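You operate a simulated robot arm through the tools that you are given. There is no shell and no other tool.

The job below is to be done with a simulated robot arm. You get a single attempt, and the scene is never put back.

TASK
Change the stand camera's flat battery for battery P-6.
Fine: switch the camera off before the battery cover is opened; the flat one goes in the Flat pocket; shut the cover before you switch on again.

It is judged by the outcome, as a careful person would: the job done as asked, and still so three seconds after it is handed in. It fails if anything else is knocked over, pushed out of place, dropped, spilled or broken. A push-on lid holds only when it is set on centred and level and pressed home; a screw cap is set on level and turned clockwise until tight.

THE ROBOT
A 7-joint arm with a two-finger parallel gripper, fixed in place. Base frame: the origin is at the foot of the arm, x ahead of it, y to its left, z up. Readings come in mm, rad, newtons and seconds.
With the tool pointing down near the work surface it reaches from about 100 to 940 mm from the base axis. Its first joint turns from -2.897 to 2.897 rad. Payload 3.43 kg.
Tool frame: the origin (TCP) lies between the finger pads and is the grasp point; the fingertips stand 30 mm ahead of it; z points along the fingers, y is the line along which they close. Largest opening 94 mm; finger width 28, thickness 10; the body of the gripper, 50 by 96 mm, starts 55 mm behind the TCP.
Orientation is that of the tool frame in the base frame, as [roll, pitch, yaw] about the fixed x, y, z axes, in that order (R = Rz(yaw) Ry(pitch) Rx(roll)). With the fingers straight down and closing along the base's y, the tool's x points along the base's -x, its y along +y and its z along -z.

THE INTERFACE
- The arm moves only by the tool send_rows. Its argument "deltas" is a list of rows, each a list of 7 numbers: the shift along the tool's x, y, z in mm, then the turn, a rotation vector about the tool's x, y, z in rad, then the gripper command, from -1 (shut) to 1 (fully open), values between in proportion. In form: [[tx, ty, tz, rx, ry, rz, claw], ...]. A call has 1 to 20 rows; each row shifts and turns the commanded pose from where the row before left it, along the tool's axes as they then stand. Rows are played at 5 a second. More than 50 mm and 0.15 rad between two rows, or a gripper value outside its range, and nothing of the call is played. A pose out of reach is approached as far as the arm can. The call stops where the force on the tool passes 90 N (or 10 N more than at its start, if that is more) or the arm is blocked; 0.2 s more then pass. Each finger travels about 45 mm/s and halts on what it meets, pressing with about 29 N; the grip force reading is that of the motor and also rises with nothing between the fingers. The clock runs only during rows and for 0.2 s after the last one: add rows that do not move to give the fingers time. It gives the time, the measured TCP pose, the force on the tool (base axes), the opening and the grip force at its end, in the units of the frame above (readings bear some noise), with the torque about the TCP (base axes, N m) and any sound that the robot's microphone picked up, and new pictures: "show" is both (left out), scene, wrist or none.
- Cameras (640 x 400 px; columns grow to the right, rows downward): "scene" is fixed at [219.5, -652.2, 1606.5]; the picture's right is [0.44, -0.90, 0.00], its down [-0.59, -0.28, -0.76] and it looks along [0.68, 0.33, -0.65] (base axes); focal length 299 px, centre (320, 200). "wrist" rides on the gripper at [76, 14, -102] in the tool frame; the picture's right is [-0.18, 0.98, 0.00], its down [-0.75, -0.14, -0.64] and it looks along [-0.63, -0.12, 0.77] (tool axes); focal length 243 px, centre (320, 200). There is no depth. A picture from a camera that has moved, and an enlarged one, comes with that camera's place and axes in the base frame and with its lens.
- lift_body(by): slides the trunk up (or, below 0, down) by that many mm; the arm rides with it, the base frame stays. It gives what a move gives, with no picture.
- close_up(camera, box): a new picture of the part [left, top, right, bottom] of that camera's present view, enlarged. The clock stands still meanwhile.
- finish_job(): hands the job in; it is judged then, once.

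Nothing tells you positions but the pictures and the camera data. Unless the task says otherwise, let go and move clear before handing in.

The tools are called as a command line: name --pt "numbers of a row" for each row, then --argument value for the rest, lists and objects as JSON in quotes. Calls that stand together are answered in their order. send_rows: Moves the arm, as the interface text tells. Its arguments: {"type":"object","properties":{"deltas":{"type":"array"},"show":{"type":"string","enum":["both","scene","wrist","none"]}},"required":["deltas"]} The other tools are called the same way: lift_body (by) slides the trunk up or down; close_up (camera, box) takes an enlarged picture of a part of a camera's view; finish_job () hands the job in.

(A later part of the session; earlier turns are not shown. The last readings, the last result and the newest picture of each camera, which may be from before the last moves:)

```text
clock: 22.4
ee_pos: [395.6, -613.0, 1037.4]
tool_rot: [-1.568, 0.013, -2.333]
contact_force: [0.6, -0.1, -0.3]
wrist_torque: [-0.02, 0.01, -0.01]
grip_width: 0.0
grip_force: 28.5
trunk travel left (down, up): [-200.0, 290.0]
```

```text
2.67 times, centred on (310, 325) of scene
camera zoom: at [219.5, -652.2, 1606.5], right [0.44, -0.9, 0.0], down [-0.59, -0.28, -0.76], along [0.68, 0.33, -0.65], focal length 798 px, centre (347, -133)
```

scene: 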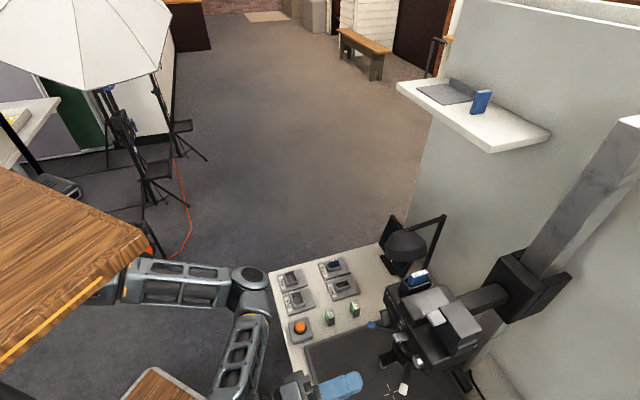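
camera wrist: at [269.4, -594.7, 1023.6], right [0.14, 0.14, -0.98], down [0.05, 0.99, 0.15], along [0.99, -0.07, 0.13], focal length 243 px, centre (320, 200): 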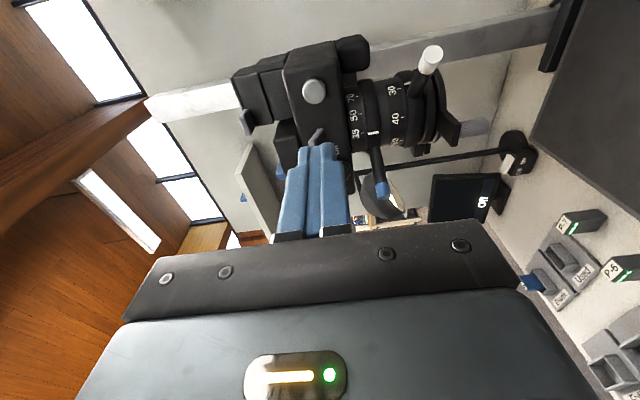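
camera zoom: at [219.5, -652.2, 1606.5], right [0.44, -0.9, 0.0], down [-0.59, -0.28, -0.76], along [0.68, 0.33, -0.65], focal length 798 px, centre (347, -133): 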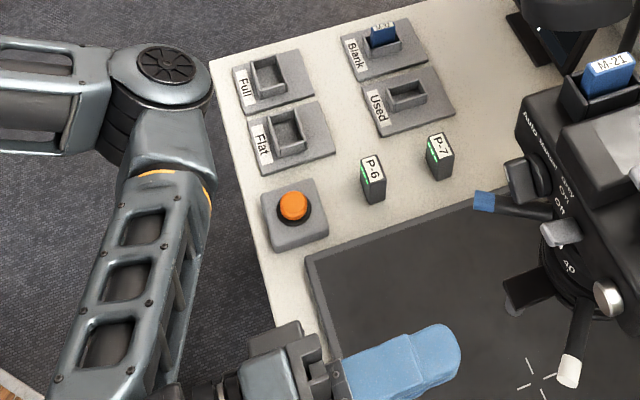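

I can see the slider and lid tab from the side. I'll correct the yaw by ~2°, rise above the slider and approach it to about 45 mm away.

send_rows --pt "-15 -12 0 0 0.037 0 -1" --pt "-14 -12 0 0 0 0 -1" --pt "-14 -10 0 0 0 0 -1" --pt "0 0 25 0 0 0 -1" --pt "0 0 25 0 0 0 -1" --pt "0 0 0 0 0 0 -1" --pt "0 0 0 0 0 0 -1" --show "both"

close_up --camera "scene" --box '[360, 295, 456, 355]'

close_up --camera "wrist" --box '[220, 60, 380, 160]'

```text
clock: 24.0
ee_pos: [460.9, -616.8, 1075.2]
tool_rot: [-1.573, 0.012, -2.372]
contact_force: [-0.5, -0.6, -0.5]
wrist_torque: [0.02, 0.0, 0.01]
grip_width: 0.0
grip_force: 28.6
trunk travel left (down, up): [-200.0, 290.0]
camera wrist: at [335.0, -595.7, 1060.4], right [0.14, 0.14, -0.98], down [0.09, 0.98, 0.15], along [0.99, -0.11, 0.13], focal length 243 px, centre (320, 200)
```

scene: 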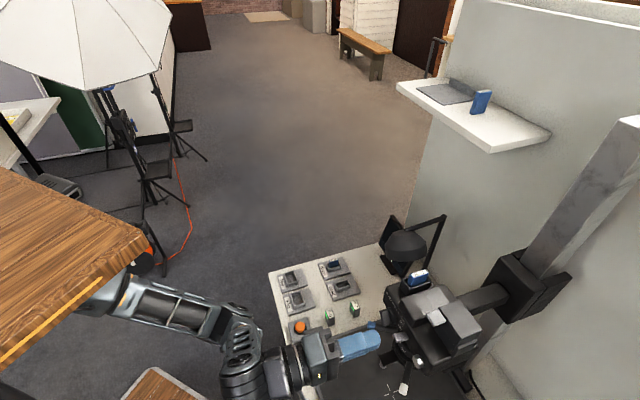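
wrist: 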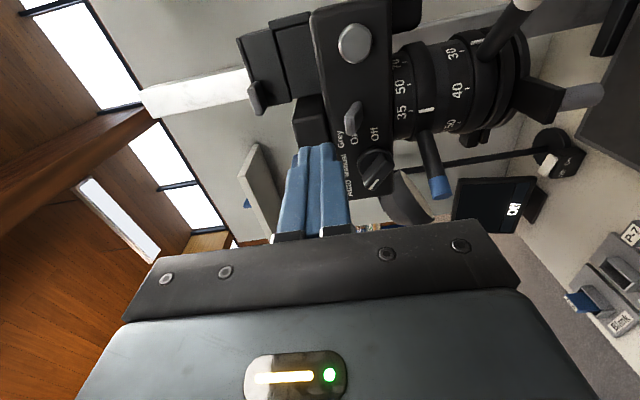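

```text
6.67 times, centred on (408, 325) of scene
camera zoom: at [219.5, -652.2, 1606.5], right [0.44, -0.9, 0.0], down [-0.59, -0.28, -0.76], along [0.68, 0.33, -0.65], focal length 1995 px, centre (-267, -633)
```

zoom: 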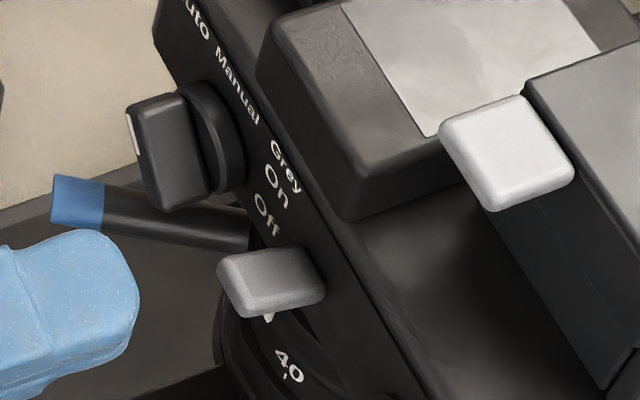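

```text
4.00 times, centred on (300, 110) of wrist
camera zoom: at [335.0, -595.7, 1060.4], right [0.14, 0.14, -0.98], down [0.09, 0.98, 0.15], along [0.99, -0.11, 0.13], focal length 970 px, centre (400, 560)
```

zoom: 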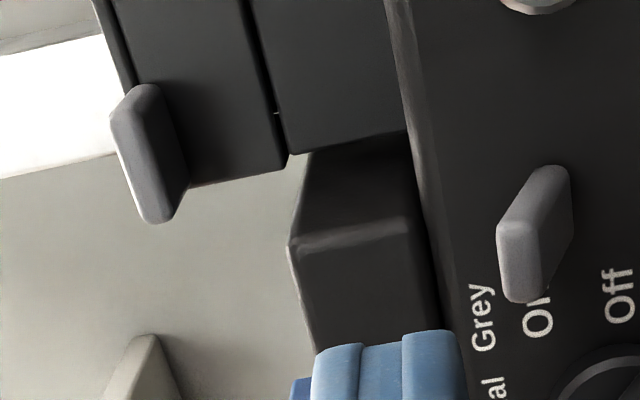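

Lateral alignment with the slider looks right. I'll move in over the slider and press down gradually.

send_rows --pt "0 0 20 0 0 0 -1" --pt "0 0 18 0 0 0 -1" --pt "0 0 14 0 0 0 -1" --pt "0 0 0 0 0 0 -1" --show "both"

close_up --camera "scene" --box '[360, 295, 456, 355]'

close_up --camera "wrist" --box '[220, 80, 380, 180]'

```text
clock: 25.0
ee_pos: [495.5, -655.2, 1073.0]
tool_rot: [-1.571, 0.013, -2.372]
contact_force: [0.4, 0.6, 0.0]
wrist_torque: [-0.03, 0.04, -0.01]
grip_width: 0.0
grip_force: 29.1
trunk travel left (down, up): [-200.0, 290.0]
camera wrist: at [369.5, -633.1, 1058.5], right [0.14, 0.14, -0.98], down [0.09, 0.98, 0.15], along [0.99, -0.11, 0.13], focal length 243 px, centre (320, 200)
```

scene: 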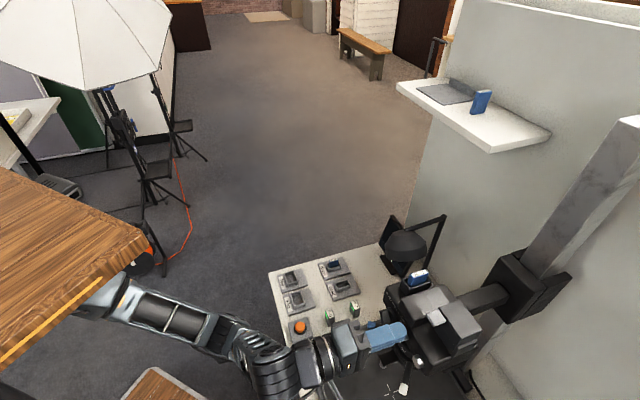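
wrist: 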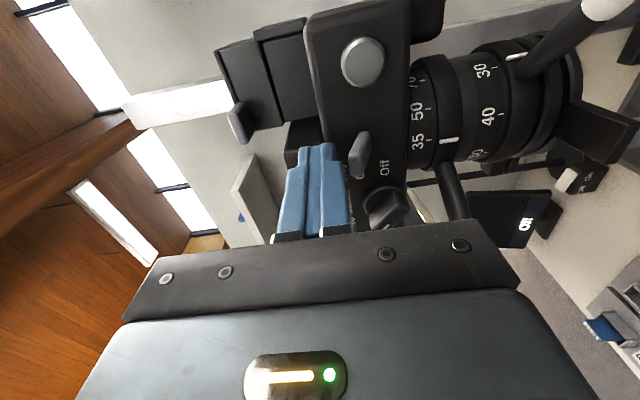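

```text
6.67 times, centred on (408, 325) of scene
camera zoom: at [219.5, -652.2, 1606.5], right [0.44, -0.9, 0.0], down [-0.59, -0.28, -0.76], along [0.68, 0.33, -0.65], focal length 1995 px, centre (-267, -633)
```

zoom: 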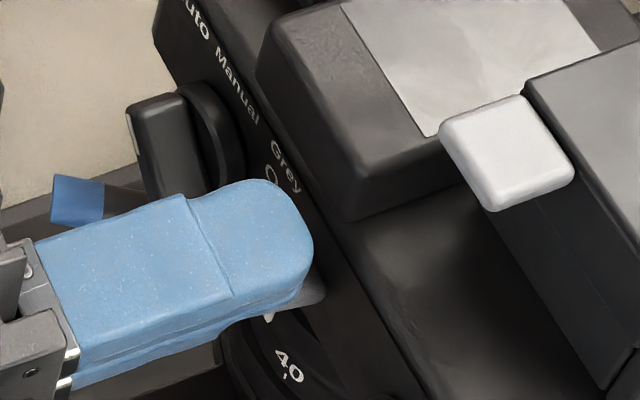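

```text
4.00 times, centred on (300, 130) of wrist
camera zoom: at [369.5, -633.1, 1058.5], right [0.14, 0.14, -0.98], down [0.09, 0.98, 0.15], along [0.99, -0.11, 0.13], focal length 970 px, centre (400, 480)
```

zoom: 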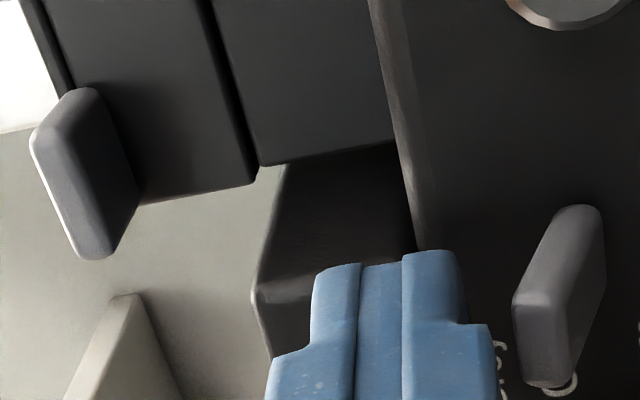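

The fingers are now above the slider. I'll press down in small steps.

send_rows --pt "0 4 0 0 0 0 -1" --pt "0 4 0 0 0 0 -1" --pt "0 4 0 0 0 0 -1" --pt "0 3 0 0 0 0 -1" --pt "0 0 0 0 0 0 -1" --show "wrist"

close_up --camera "wrist" --box '[260, 100, 420, 200]'

```text
clock: 26.2
ee_pos: [497.6, -655.1, 1058.4]
tool_rot: [-1.571, 0.01, -2.371]
contact_force: [0.6, 0.2, 0.0]
wrist_torque: [0.01, -0.01, -0.04]
grip_width: 0.1
grip_force: 28.8
trunk travel left (down, up): [-200.0, 290.0]
camera wrist: at [370.5, -633.1, 1043.3], right [0.14, 0.14, -0.98], down [0.09, 0.98, 0.15], along [0.99, -0.11, 0.13], focal length 243 px, centre (320, 200)
```

wrist: 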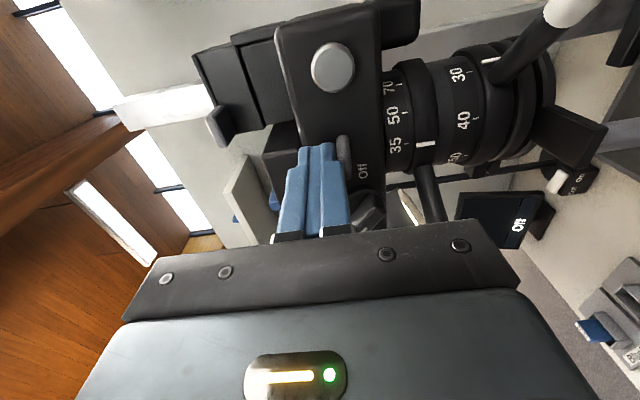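

```text
4.00 times, centred on (340, 150) of wrist
camera zoom: at [370.5, -633.1, 1043.3], right [0.14, 0.14, -0.98], down [0.09, 0.98, 0.15], along [0.99, -0.11, 0.13], focal length 970 px, centre (240, 400)
```

zoom: 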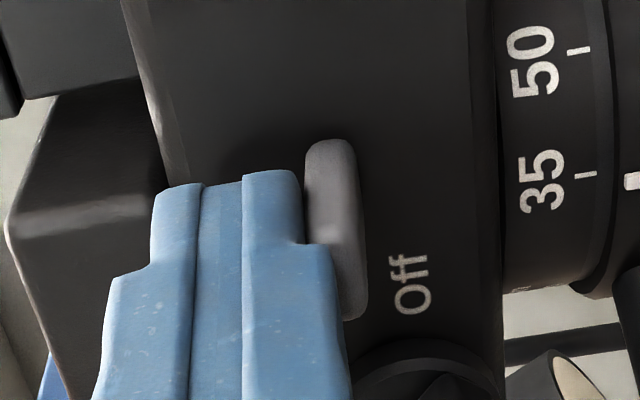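

send_rows --pt "0 3 0 0 0 0 -1" --pt "0 3 0 0 0 0 -1" --pt "0 3 0 0 0 0 -1" --pt "0 3 0 0 0 0 -1" --pt "0 0 0 0 0 0 -1" --show "wrist"

close_up --camera "wrist" --box '[260, 100, 420, 200]'

```text
clock: 27.4
ee_pos: [496.5, -653.7, 1049.7]
tool_rot: [-1.565, 0.011, -2.372]
contact_force: [5.3, -5.0, 26.0]
wrist_torque: [-0.69, -0.55, 0.0]
grip_width: 0.1
grip_force: 29.1
trunk travel left (down, up): [-200.0, 290.0]
camera wrist: at [371.1, -632.3, 1034.5], right [0.14, 0.13, -0.98], down [0.09, 0.99, 0.14], along [0.99, -0.11, 0.13], focal length 243 px, centre (320, 200)
```

wrist: 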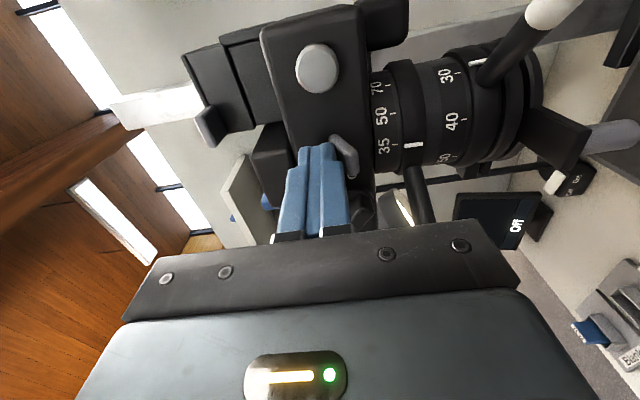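

```text
4.00 times, centred on (340, 150) of wrist
camera zoom: at [371.1, -632.3, 1034.5], right [0.14, 0.13, -0.98], down [0.09, 0.99, 0.14], along [0.99, -0.11, 0.13], focal length 970 px, centre (240, 400)
```

zoom: 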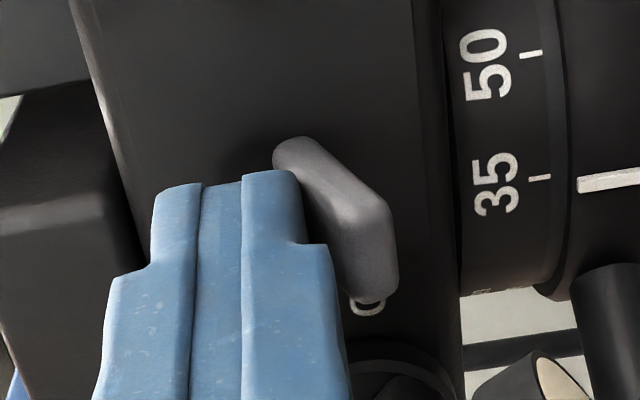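

The power tab is a rocker/toggle rather than a slider, and it is tipping down. I'll continue a bit further.

send_rows --pt "0 3 0 0 0 0 -1" --pt "0 3 0 0 0 0 -1" --pt "0 0 0 0 0 0 -1" --show "wrist"

close_up --camera "wrist" --box '[260, 100, 420, 200]'

close_up --camera "scene" --box '[370, 310, 450, 360]'

```text
clock: 28.2
ee_pos: [497.6, -653.5, 1048.9]
tool_rot: [-1.552, 0.007, -2.376]
contact_force: [11.2, -12.6, 52.9]
wrist_torque: [-1.33, -1.1, 0.0]
grip_width: 0.0
grip_force: 29.0
trunk travel left (down, up): [-200.0, 290.0]
camera wrist: at [370.7, -631.0, 1032.5], right [0.15, 0.12, -0.98], down [0.09, 0.99, 0.14], along [0.98, -0.11, 0.14], focal length 243 px, centre (320, 200)
```

wrist: 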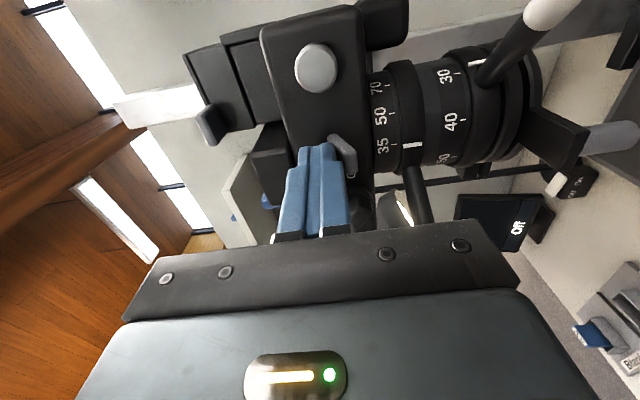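

```text
4.00 times, centred on (340, 150) of wrist
camera zoom: at [370.7, -631.0, 1032.5], right [0.15, 0.12, -0.98], down [0.09, 0.99, 0.14], along [0.98, -0.11, 0.14], focal length 970 px, centre (240, 400)
```

zoom: 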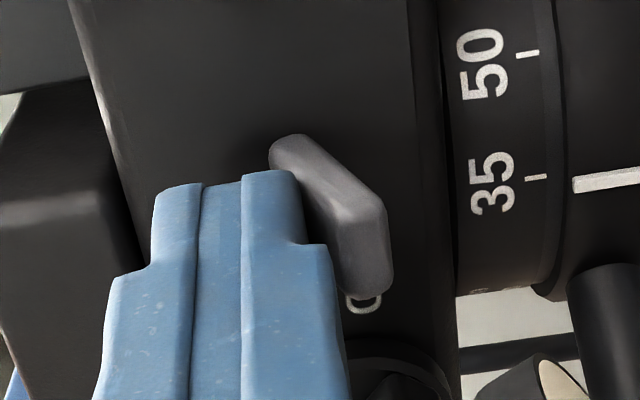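

```text
8.00 times, centred on (410, 335) of scene
camera zoom: at [219.5, -652.2, 1606.5], right [0.44, -0.9, 0.0], down [-0.59, -0.28, -0.76], along [0.68, 0.33, -0.65], focal length 2394 px, centre (-400, -880)
```

zoom: 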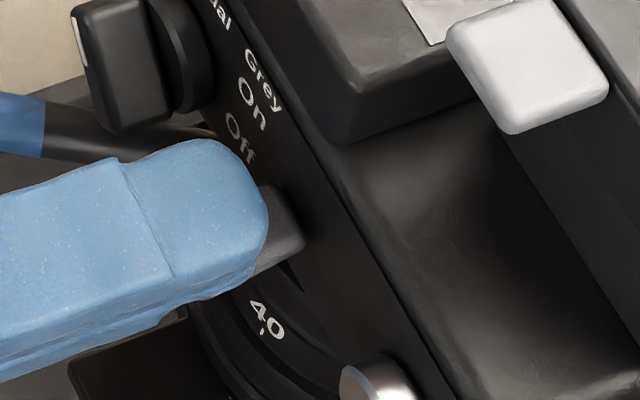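

Force climbed sharply with no further travel, so the rocker is at its Off stop. I'll release upward, back off, and check it.

send_rows --pt "0 -6 0 0 0 0 -1" --pt "0 -10 0 0 0 0 -1" --pt "0 -6 -10 0 0 0 -1" --pt "0 0 -30 0 0 0 -1" --pt "0 0 -30 0 0 0 -1" --pt "0 0 0 0 0 0 -1" --show "wrist"

close_up --camera "wrist" --box '[240, 60, 400, 160]'

close_up --camera "scene" --box '[370, 310, 450, 360]'

```text
clock: 29.6
ee_pos: [450.0, -602.3, 1060.5]
tool_rot: [-1.571, 0.011, -2.372]
contact_force: [-0.6, -0.3, 0.2]
wrist_torque: [0.0, 0.0, -0.01]
grip_width: 0.1
grip_force: 29.1
trunk travel left (down, up): [-200.0, 290.0]
camera wrist: at [323.1, -580.8, 1046.9], right [0.14, 0.14, -0.98], down [0.09, 0.98, 0.15], along [0.99, -0.11, 0.13], focal length 243 px, centre (320, 200)
```

wrist: 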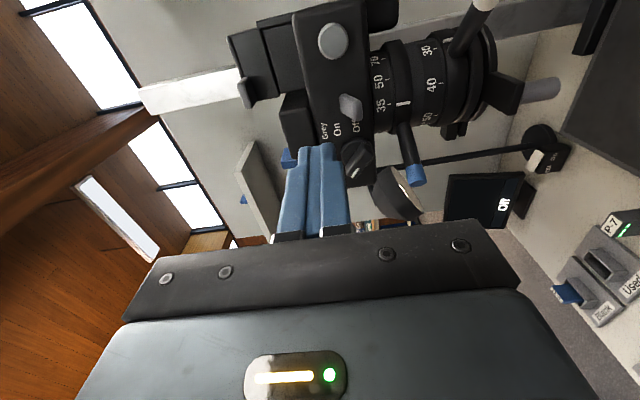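

```text
4.00 times, centred on (320, 110) of wrist
camera zoom: at [323.1, -580.8, 1046.9], right [0.14, 0.14, -0.98], down [0.09, 0.98, 0.15], along [0.99, -0.11, 0.13], focal length 970 px, centre (320, 560)
```

zoom: 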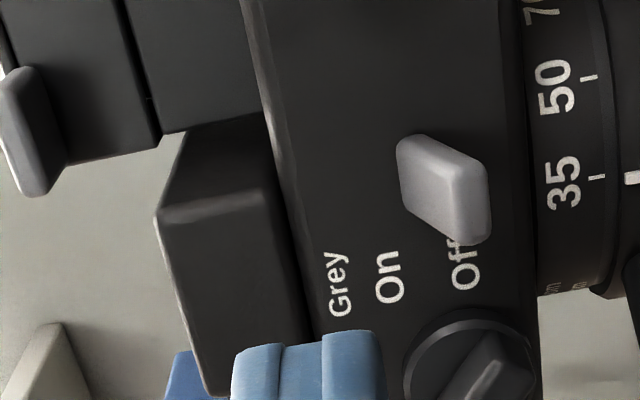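

```text
8.00 times, centred on (410, 335) of scene
camera zoom: at [219.5, -652.2, 1606.5], right [0.44, -0.9, 0.0], down [-0.59, -0.28, -0.76], along [0.68, 0.33, -0.65], focal length 2394 px, centre (-400, -880)
```

zoom: 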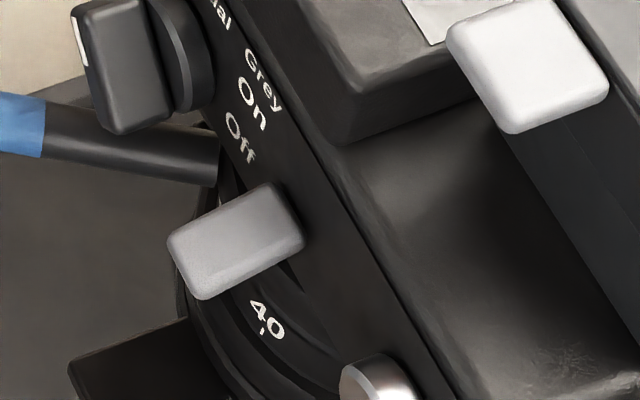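

The rocker is now clearly at Off. Next is the cover tab at about (531, -716, 1125). I'll rise to its height with fingers partly open and stop about 60 mm short.

send_rows --pt "0 -33 0 0 0 0 -0.6" --pt "0 -33 0 0 0 0 -0.36" --pt "11 0 14 0 0 0 -0.36" --pt "10 0 14 0 0 0 -0.36" --pt "0 0 14 0 0 0 -0.36" --pt "0 0 0 0 0 0 -0.36" --pt "0 0 0 0 0 0 -0.36" --show "both"

close_up --camera "wrist" --box '[220, 60, 380, 160]'

close_up --camera "scene" --box '[380, 285, 476, 345]'

```text
clock: 31.2
ee_pos: [460.0, -648.7, 1128.9]
tool_rot: [-1.571, 0.012, -2.372]
contact_force: [0.5, 0.3, -0.4]
wrist_torque: [-0.01, 0.01, -0.01]
grip_width: 30.0
grip_force: 0.1
trunk travel left (down, up): [-200.0, 290.0]
camera wrist: at [333.7, -626.8, 1113.1], right [0.14, 0.14, -0.98], down [0.09, 0.98, 0.15], along [0.99, -0.11, 0.13], focal length 243 px, centre (320, 200)
```

scene: 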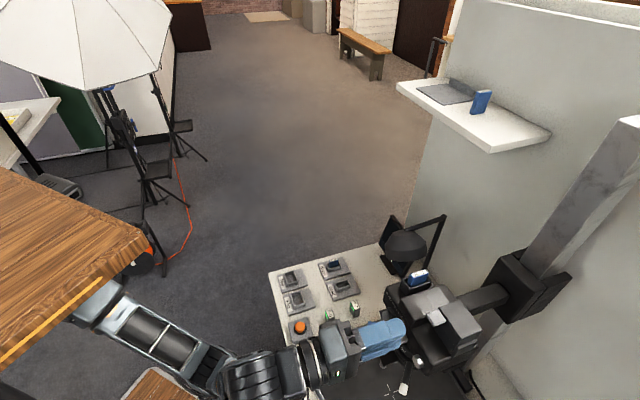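
wrist: 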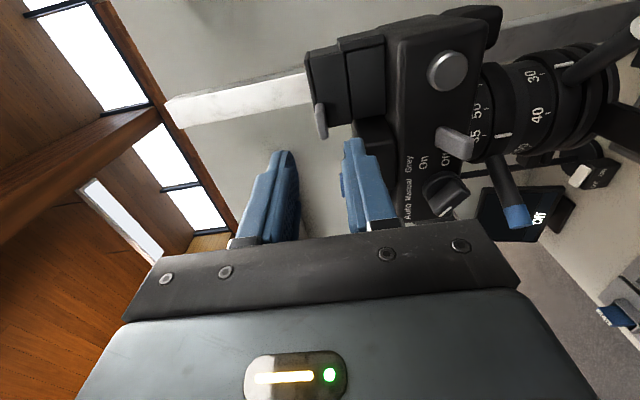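

```text
4.00 times, centred on (300, 110) of wrist
camera zoom: at [333.7, -626.8, 1113.1], right [0.14, 0.14, -0.98], down [0.09, 0.98, 0.15], along [0.99, -0.11, 0.13], focal length 970 px, centre (400, 560)
```

zoom: 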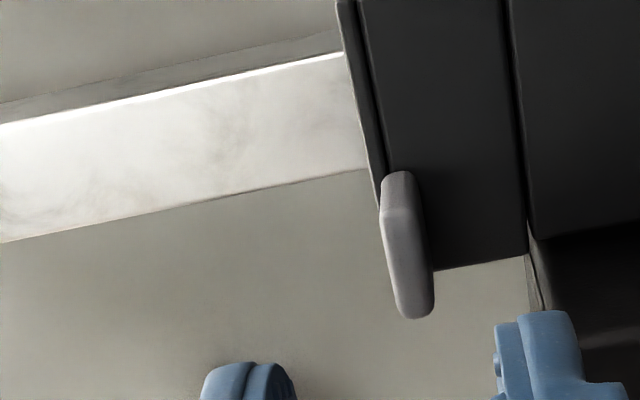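

```text
6.67 times, centred on (428, 315) of scene
camera zoom: at [219.5, -652.2, 1606.5], right [0.44, -0.9, 0.0], down [-0.59, -0.28, -0.76], along [0.68, 0.33, -0.65], focal length 1995 px, centre (-400, -567)
```

zoom: 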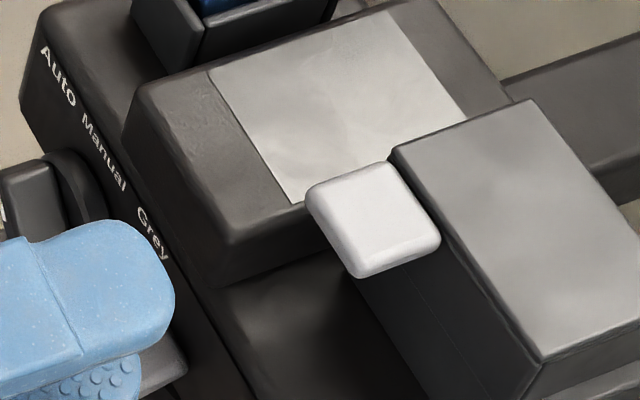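

The tab is at z≈1128, between the fingers. I'll move forward over it, then check the image.

send_rows --pt "-4 0 20 0 0 0 -0.36" --pt "0 0 20 0 0 0 -0.36" --pt "0 0 20 0 0 0 -0.36" --pt "0 0 0 0 0 0 -0.36" --show "both"

close_up --camera "wrist" --box '[220, 80, 380, 180]'

close_up --camera "scene" --box '[380, 285, 476, 345]'

```text
clock: 32.2
ee_pos: [506.7, -689.4, 1129.1]
tool_rot: [-1.571, 0.01, -2.372]
contact_force: [0.3, -0.6, 0.0]
wrist_torque: [0.02, -0.01, 0.0]
grip_width: 30.2
grip_force: 0.1
trunk travel left (down, up): [-200.0, 290.0]
camera wrist: at [380.0, -667.9, 1114.2], right [0.14, 0.14, -0.98], down [0.09, 0.98, 0.15], along [0.99, -0.11, 0.13], focal length 243 px, centre (320, 200)
```

scene: 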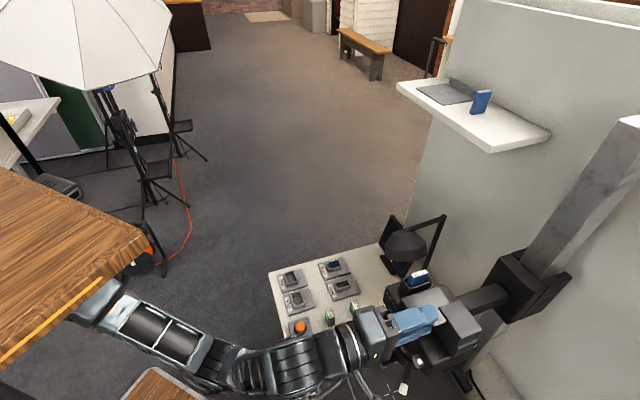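
wrist: 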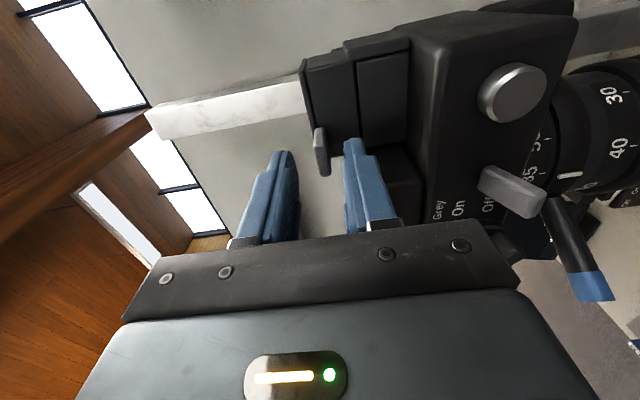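

```text
4.00 times, centred on (300, 130) of wrist
camera zoom: at [380.0, -667.9, 1114.2], right [0.14, 0.14, -0.98], down [0.09, 0.98, 0.15], along [0.99, -0.11, 0.13], focal length 970 px, centre (400, 480)
```

zoom: 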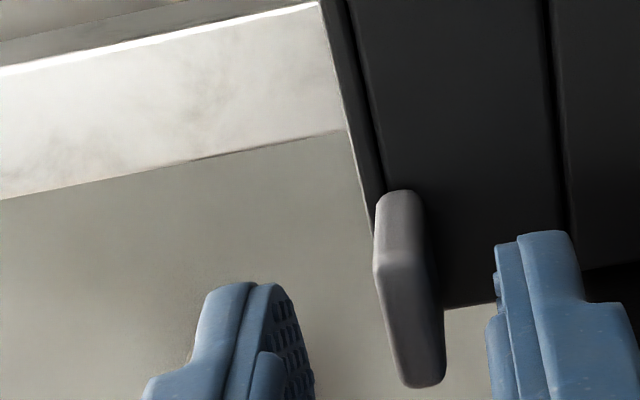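

```text
6.67 times, centred on (428, 315) of scene
camera zoom: at [219.5, -652.2, 1606.5], right [0.44, -0.9, 0.0], down [-0.59, -0.28, -0.76], along [0.68, 0.33, -0.65], focal length 1995 px, centre (-400, -567)
```

zoom: 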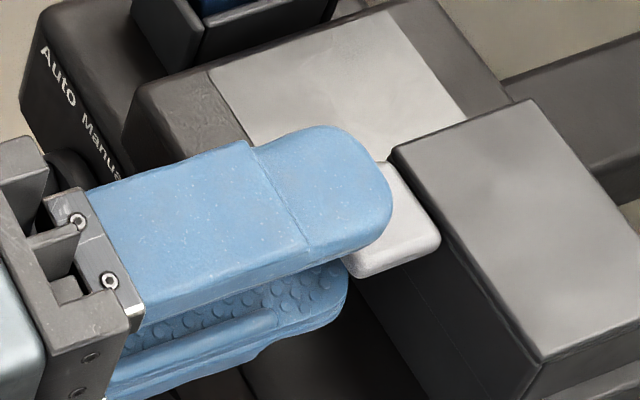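

Good alignment. I'll move 11 mm further and narrow the fingers to cage the tab.

send_rows --pt "0 0 6 0 0 0 -0.36" --pt "0 0 5 0 0 0 -0.45" --pt "0 0 0 0 0 0 -0.6" --pt "0 0 0 0 0 0 -0.68" --pt "0 0 0 0 0 0 -0.68" --show "wrist"

close_up --camera "wrist" --box '[220, 80, 380, 180]'

close_up --camera "scene" --box '[380, 285, 476, 345]'

```text
clock: 33.4
ee_pos: [513.6, -696.9, 1129.4]
tool_rot: [-1.571, 0.012, -2.372]
contact_force: [0.2, 0.0, 0.1]
wrist_torque: [0.03, -0.02, 0.0]
grip_width: 15.0
grip_force: 0.0
trunk travel left (down, up): [-200.0, 290.0]
camera wrist: at [387.5, -675.3, 1114.4], right [0.14, 0.14, -0.98], down [0.09, 0.98, 0.15], along [0.99, -0.11, 0.13], focal length 243 px, centre (320, 200)
```

wrist: 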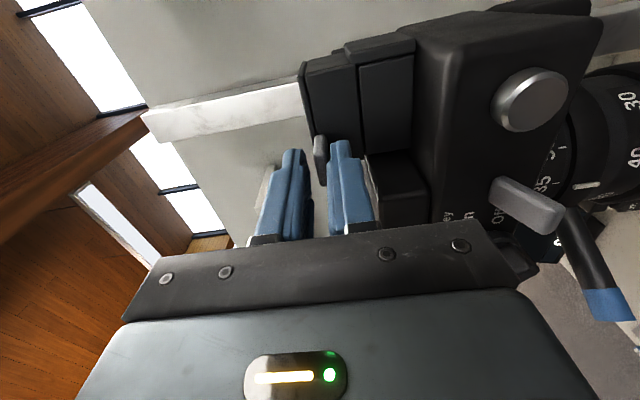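

```text
4.00 times, centred on (300, 130) of wrist
camera zoom: at [387.5, -675.3, 1114.4], right [0.14, 0.14, -0.98], down [0.09, 0.98, 0.15], along [0.99, -0.11, 0.13], focal length 970 px, centre (400, 480)
```

zoom: 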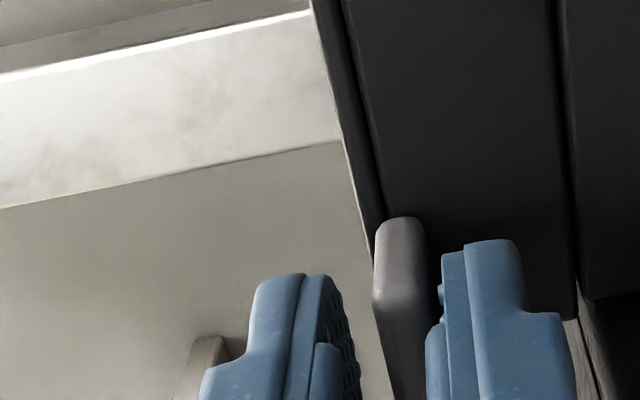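

```text
6.67 times, centred on (428, 315) of scene
camera zoom: at [219.5, -652.2, 1606.5], right [0.44, -0.9, 0.0], down [-0.59, -0.28, -0.76], along [0.68, 0.33, -0.65], focal length 1995 px, centre (-400, -567)
```

zoom: 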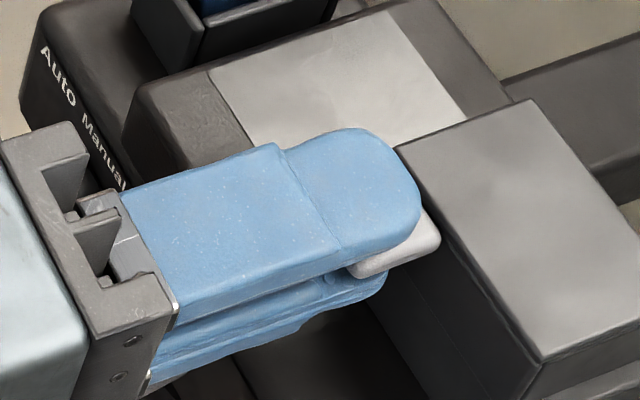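

The tab is caged. I'll lift 6 mm gently to see whether and how the cover moves.

send_rows --pt "0 -2 0 0 0 0 -0.68" --pt "0 -2 0 0 0 0 -0.68" --pt "0 -2 0 0 0 0 -0.68" --pt "0 0 0 0 0 0 -0.68" --show "wrist"

close_up --camera "wrist" --box '[220, 60, 380, 160]'

close_up --camera "scene" --box '[400, 285, 496, 345]'

```text
clock: 34.4
ee_pos: [516.0, -697.4, 1133.7]
tool_rot: [-1.571, 0.011, -2.372]
contact_force: [0.3, -1.0, -0.9]
wrist_torque: [0.0, -0.03, 0.02]
grip_width: 15.4
grip_force: 0.6
trunk travel left (down, up): [-200.0, 290.0]
camera wrist: at [388.1, -675.9, 1118.6], right [0.14, 0.14, -0.98], down [0.09, 0.98, 0.15], along [0.99, -0.11, 0.13], focal length 243 px, centre (320, 200)
```

wrist: 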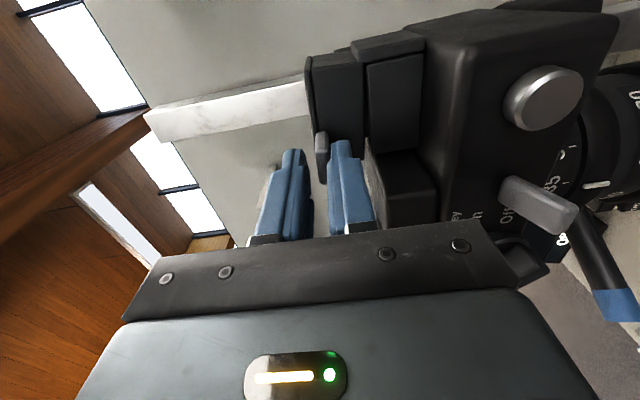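

```text
4.00 times, centred on (300, 110) of wrist
camera zoom: at [388.1, -675.9, 1118.6], right [0.14, 0.14, -0.98], down [0.09, 0.98, 0.15], along [0.99, -0.11, 0.13], focal length 970 px, centre (400, 560)
```

zoom: 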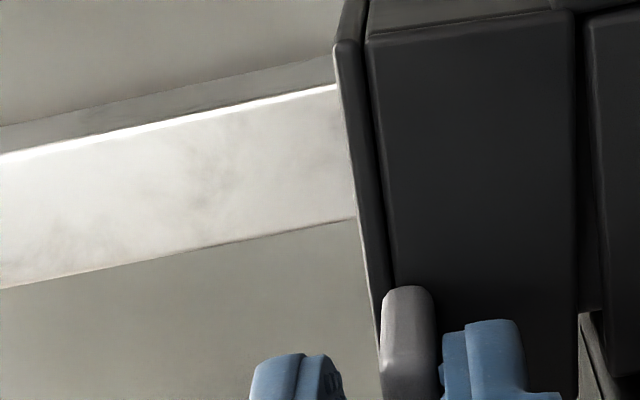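

```text
6.67 times, centred on (448, 315) of scene
camera zoom: at [219.5, -652.2, 1606.5], right [0.44, -0.9, 0.0], down [-0.59, -0.28, -0.76], along [0.68, 0.33, -0.65], focal length 1995 px, centre (-533, -567)
```

zoom: 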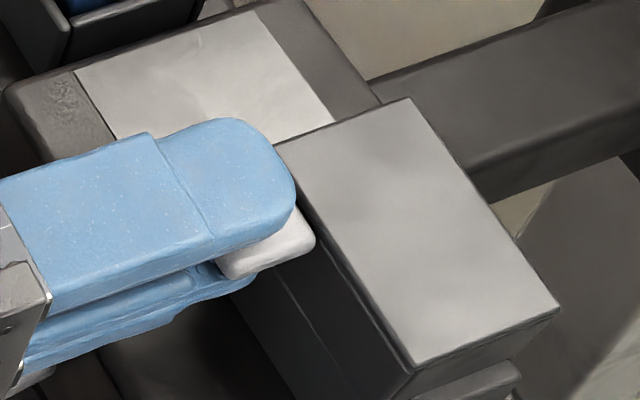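

send_rows --pt "0 -3 0 0 0 0 -0.68" --pt "0 -3 0 0 0 0 -0.68" --pt "0 -2 0 0 0 0 -0.68" --pt "0 0 0 0 0 0 -0.68" --show "wrist"

close_up --camera "wrist" --box '[260, 40, 420, 140]'

close_up --camera "scene" --box '[400, 285, 496, 345]'

```text
clock: 35.4
ee_pos: [513.2, -697.3, 1142.1]
tool_rot: [-1.571, 0.01, -2.373]
contact_force: [-0.4, -0.3, -0.1]
wrist_torque: [0.0, 0.02, 0.04]
grip_width: 14.9
grip_force: 0.3
trunk travel left (down, up): [-200.0, 290.0]
camera wrist: at [386.5, -676.3, 1127.2], right [0.14, 0.14, -0.98], down [0.09, 0.98, 0.15], along [0.99, -0.11, 0.13], focal length 243 px, centre (320, 200)
```

wrist: 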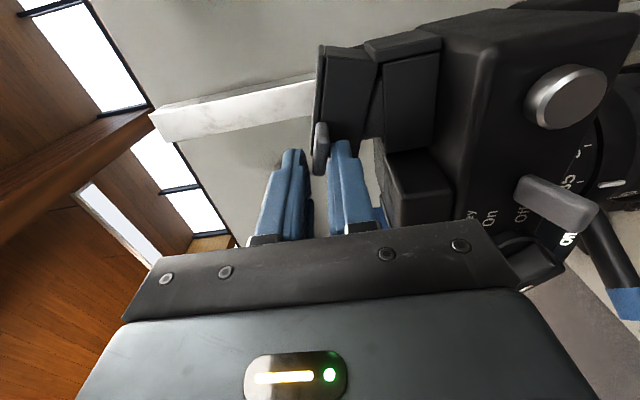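

```text
4.00 times, centred on (340, 90) of wrist
camera zoom: at [386.5, -676.3, 1127.2], right [0.14, 0.14, -0.98], down [0.09, 0.98, 0.15], along [0.99, -0.11, 0.13], focal length 970 px, centre (240, 640)
```

zoom: 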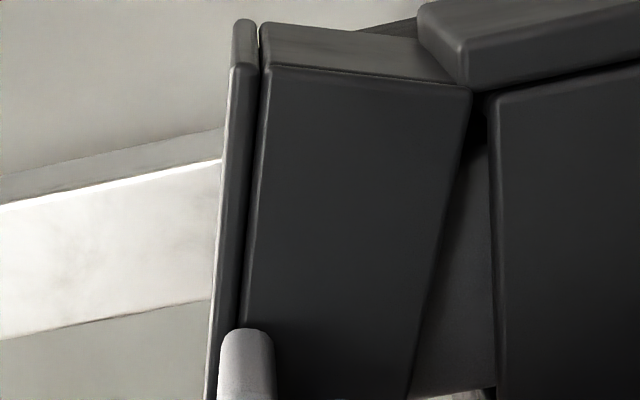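

```text
6.67 times, centred on (448, 315) of scene
camera zoom: at [219.5, -652.2, 1606.5], right [0.44, -0.9, 0.0], down [-0.59, -0.28, -0.76], along [0.68, 0.33, -0.65], focal length 1995 px, centre (-533, -567)
```

zoom: 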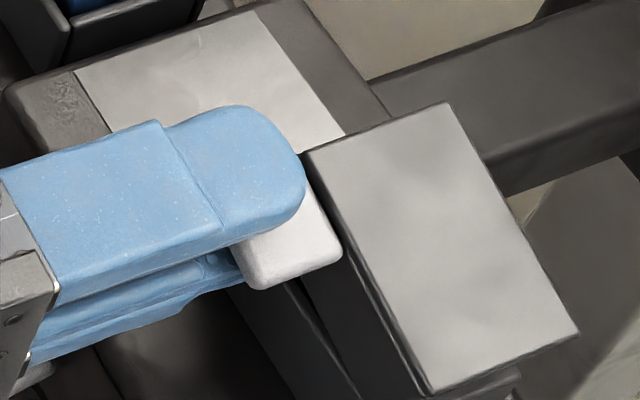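

The cover hinges on its -u end as predicted, and is now raised about 15°. I'll follow the arc, rotating the tool with the lid while keeping the tab caged, starting with small steps.

send_rows --pt "2 0.6 0 0 0 0.07 -0.66" --pt "2 0.6 0 0 0 0.07 -0.66" --pt "2 0.4 0 0 0 0.07 -0.66" --pt "2 0.3 0 0 0 0.07 -0.66" --pt "0 0 0 0 0 0 -0.66" --show "wrist"

close_up --camera "wrist" --box '[240, 60, 400, 160]'

close_up --camera "scene" --box '[400, 285, 496, 345]'

```text
clock: 36.6
ee_pos: [508.8, -702.7, 1140.0]
tool_rot: [-1.571, 0.293, -2.372]
contact_force: [0.5, -0.7, 0.0]
wrist_torque: [-0.04, -0.02, 0.01]
grip_width: 16.1
grip_force: 0.0
trunk travel left (down, up): [-200.0, 290.0]
camera wrist: at [387.6, -676.8, 1104.3], right [0.33, 0.32, -0.89], down [0.04, 0.94, 0.35], along [0.94, -0.15, 0.3], focal length 243 px, centre (320, 200)
```

wrist: 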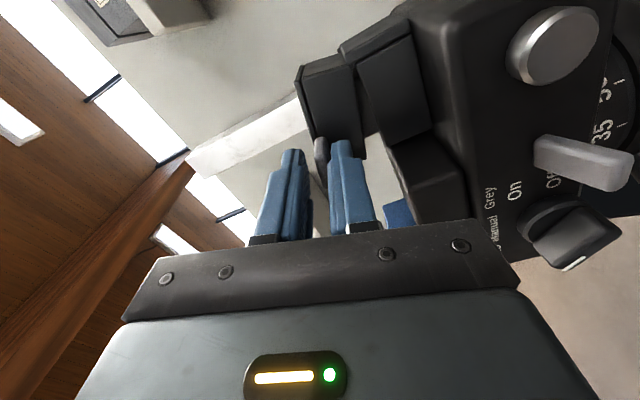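

```text
4.00 times, centred on (320, 110) of wrist
camera zoom: at [387.6, -676.8, 1104.3], right [0.33, 0.32, -0.89], down [0.04, 0.94, 0.35], along [0.94, -0.15, 0.3], focal length 970 px, centre (320, 560)
```

zoom: 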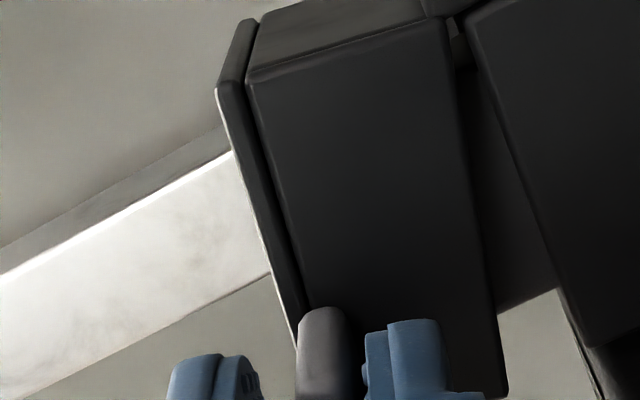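

```text
6.67 times, centred on (448, 315) of scene
camera zoom: at [219.5, -652.2, 1606.5], right [0.44, -0.9, 0.0], down [-0.59, -0.28, -0.76], along [0.68, 0.33, -0.65], focal length 1995 px, centre (-533, -567)
```

zoom: 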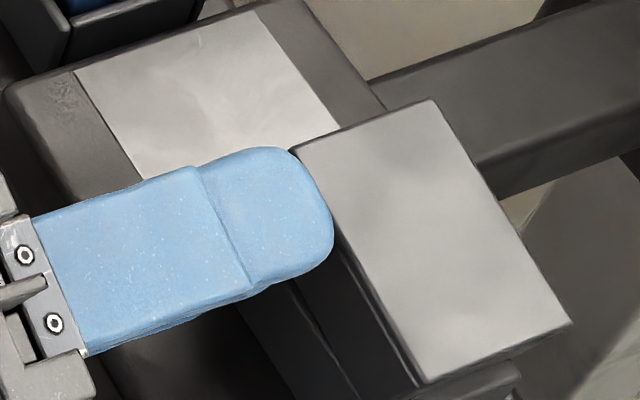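

Rotation is working. Continuing along the arc for about 32°.

send_rows --pt "1.75 -3.02 0 0 0 0.0698 -0.66" --pt "1.75 -3.02 0 0 0 0.0698 -0.66" --pt "1.75 -3.02 0 0 0 0.0698 -0.66" --pt "1.75 -3.02 0 0 0 0.0698 -0.66" --pt "1.75 -3.02 0 0 0 0.0698 -0.66" --pt "1.75 -3.02 0 0 0 0.0698 -0.66" --pt "1.75 -3.02 0 0 0 0.0698 -0.66" --pt "1.75 -3.02 0 0 0 0.0698 -0.66" --pt "0 0 0 0 0 0 -0.66" --show "wrist"

close_up --camera "wrist" --box '[240, 60, 400, 160]'

close_up --camera "scene" --box '[400, 285, 496, 345]'

```text
clock: 38.6
ee_pos: [491.0, -721.2, 1151.6]
tool_rot: [-1.57, 0.852, -2.371]
contact_force: [0.1, 0.5, 0.1]
wrist_torque: [-0.03, -0.04, 0.01]
grip_width: 15.8
grip_force: 0.0
trunk travel left (down, up): [-200.0, 290.0]
camera wrist: at [391.6, -673.7, 1085.6], right [0.62, 0.6, -0.51], down [-0.17, 0.73, 0.66], along [0.77, -0.32, 0.55], focal length 243 px, centre (320, 200)
```

wrist: 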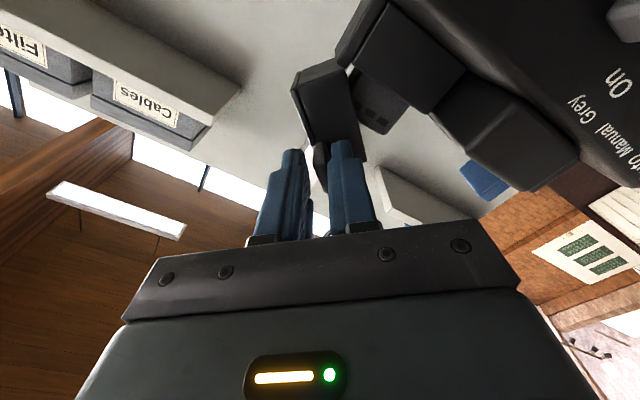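

```text
4.00 times, centred on (320, 110) of wrist
camera zoom: at [391.6, -673.7, 1085.6], right [0.62, 0.6, -0.51], down [-0.17, 0.73, 0.66], along [0.77, -0.32, 0.55], focal length 970 px, centre (320, 560)
```

zoom: 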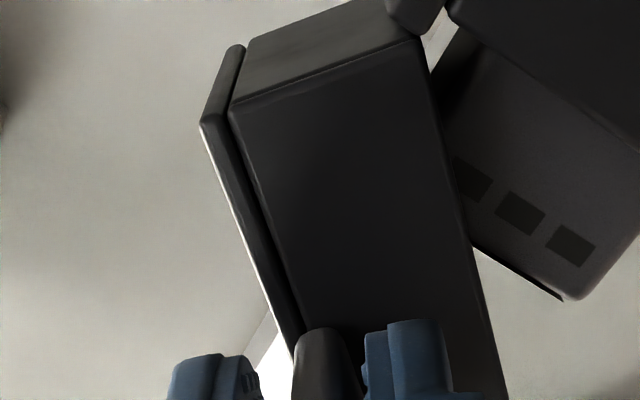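

```text
6.67 times, centred on (448, 315) of scene
camera zoom: at [219.5, -652.2, 1606.5], right [0.44, -0.9, 0.0], down [-0.59, -0.28, -0.76], along [0.68, 0.33, -0.65], focal length 1995 px, centre (-533, -567)
```

zoom: 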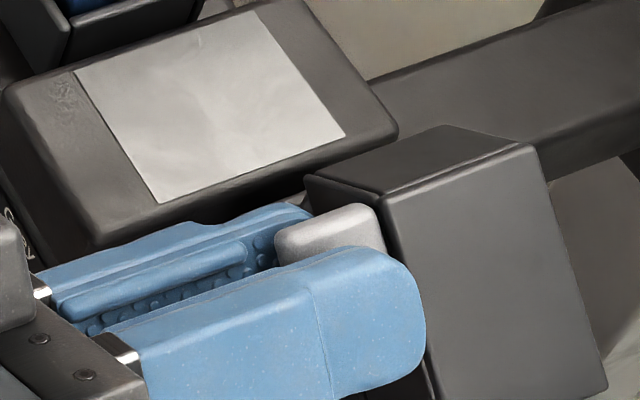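

The cover is following well (about 48° open), and I can see the flat battery with dark LEDs on its front face. Continuing.

send_rows --pt "1.75 -3.02 0 0 0 0.0698 -0.66" --pt "1.75 -3.02 0 0 0 0.0698 -0.66" --pt "1.75 -3.02 0 0 0 0.0698 -0.66" --pt "1.75 -3.02 0 0 0 0.0698 -0.66" --pt "1.75 -3.02 0 0 0 0.0698 -0.66" --pt "1.75 -3.02 0 0 0 0.0698 -0.66" --pt "1.75 -3.02 0 0 0 0.0698 -0.66" --pt "1.75 -3.02 0 0 0 0.0698 -0.66" --pt "0 0 0 0 0 0 -0.66" --show "wrist"

close_up --camera "wrist" --box '[240, 60, 400, 160]'

close_up --camera "scene" --box '[400, 285, 496, 345]'

```text
clock: 40.6
ee_pos: [470.9, -739.1, 1150.2]
tool_rot: [-1.566, 1.408, -2.364]
contact_force: [0.4, 0.5, -0.5]
wrist_torque: [0.01, -0.01, 0.0]
grip_width: 15.9
grip_force: 0.0
trunk travel left (down, up): [-200.0, 290.0]
camera wrist: at [401.2, -664.0, 1073.7], right [0.72, 0.7, 0.02], down [-0.46, 0.45, 0.77], along [0.52, -0.56, 0.64], focal length 243 px, centre (320, 200)
```

wrist: 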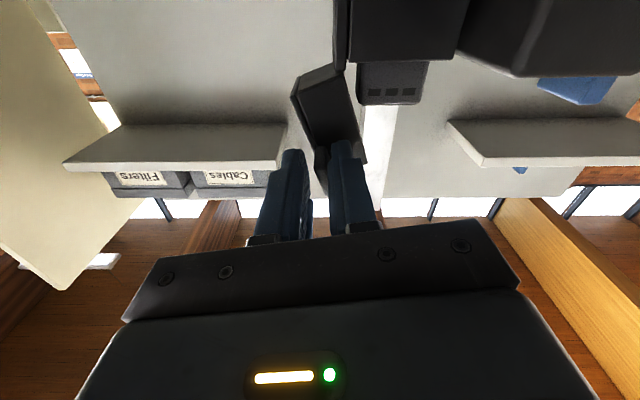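

```text
4.00 times, centred on (320, 110) of wrist
camera zoom: at [401.2, -664.0, 1073.7], right [0.72, 0.7, 0.02], down [-0.46, 0.45, 0.77], along [0.52, -0.56, 0.64], focal length 970 px, centre (320, 560)
```

zoom: 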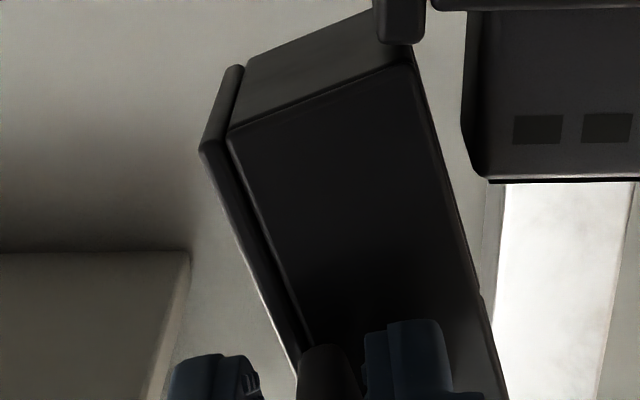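

```text
6.67 times, centred on (448, 315) of scene
camera zoom: at [219.5, -652.2, 1606.5], right [0.44, -0.9, 0.0], down [-0.59, -0.28, -0.76], along [0.68, 0.33, -0.65], focal length 1995 px, centre (-533, -567)
```

zoom: 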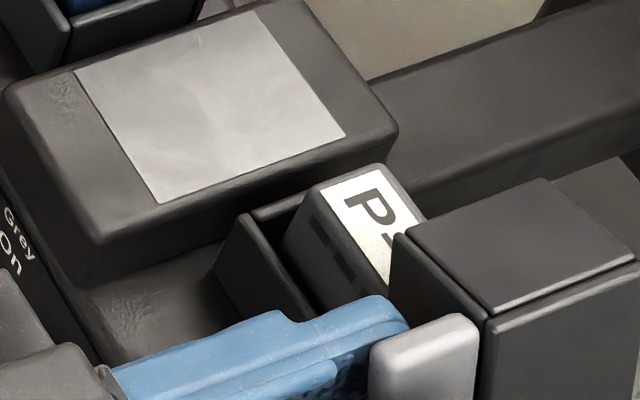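

send_rows --pt "1.75 -3.02 0 0 0 0.0698 -0.66" --pt "1.75 -3.02 0 0 0 0.0698 -0.66" --pt "1.75 -3.02 0 0 0 0.0698 -0.66" --pt "1.75 -3.02 0 0 0 0.0698 -0.66" --pt "1.75 -3.02 0 0 0 0.0698 -0.66" --pt "0 0 0 0 0 0 -0.66" --show "wrist"

close_up --camera "wrist" --box '[240, 60, 400, 160]'

close_up --camera "scene" --box '[400, 285, 496, 345]'

```text
clock: 42.0
ee_pos: [460.8, -750.3, 1142.5]
tool_rot: [1.568, 1.382, 0.768]
contact_force: [-0.2, 0.2, -0.8]
wrist_torque: [-0.03, 0.0, 0.0]
grip_width: 16.3
grip_force: 0.2
trunk travel left (down, up): [-200.0, 290.0]
camera wrist: at [408.8, -655.8, 1070.3], right [0.67, 0.65, 0.36], down [-0.65, 0.27, 0.71], along [0.37, -0.71, 0.6], focal length 243 px, centre (320, 200)
```

wrist: 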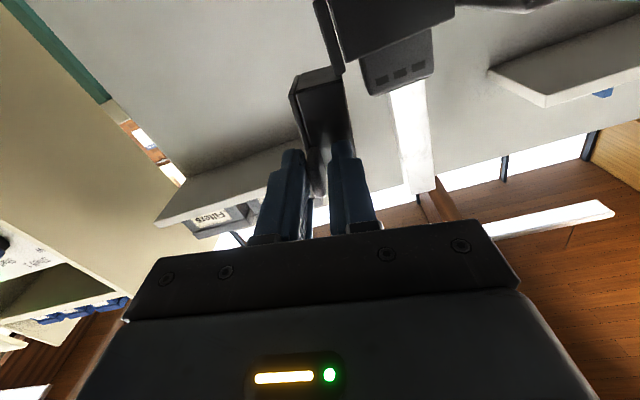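

```text
4.00 times, centred on (320, 110) of wrist
camera zoom: at [408.8, -655.8, 1070.3], right [0.67, 0.65, 0.36], down [-0.65, 0.27, 0.71], along [0.37, -0.71, 0.6], focal length 970 px, centre (320, 560)
```

zoom: 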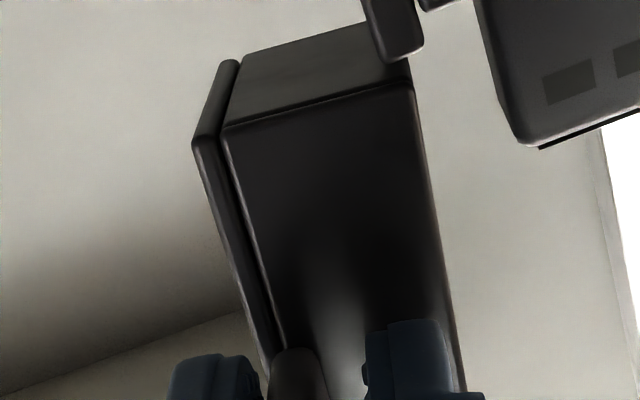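

```text
6.67 times, centred on (448, 315) of scene
camera zoom: at [219.5, -652.2, 1606.5], right [0.44, -0.9, 0.0], down [-0.59, -0.28, -0.76], along [0.68, 0.33, -0.65], focal length 1995 px, centre (-533, -567)
```

zoom: 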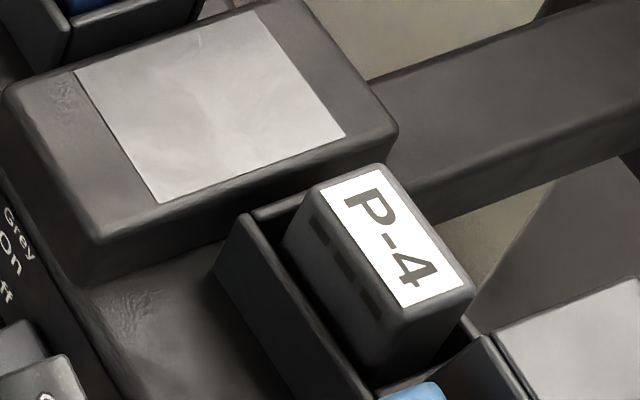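

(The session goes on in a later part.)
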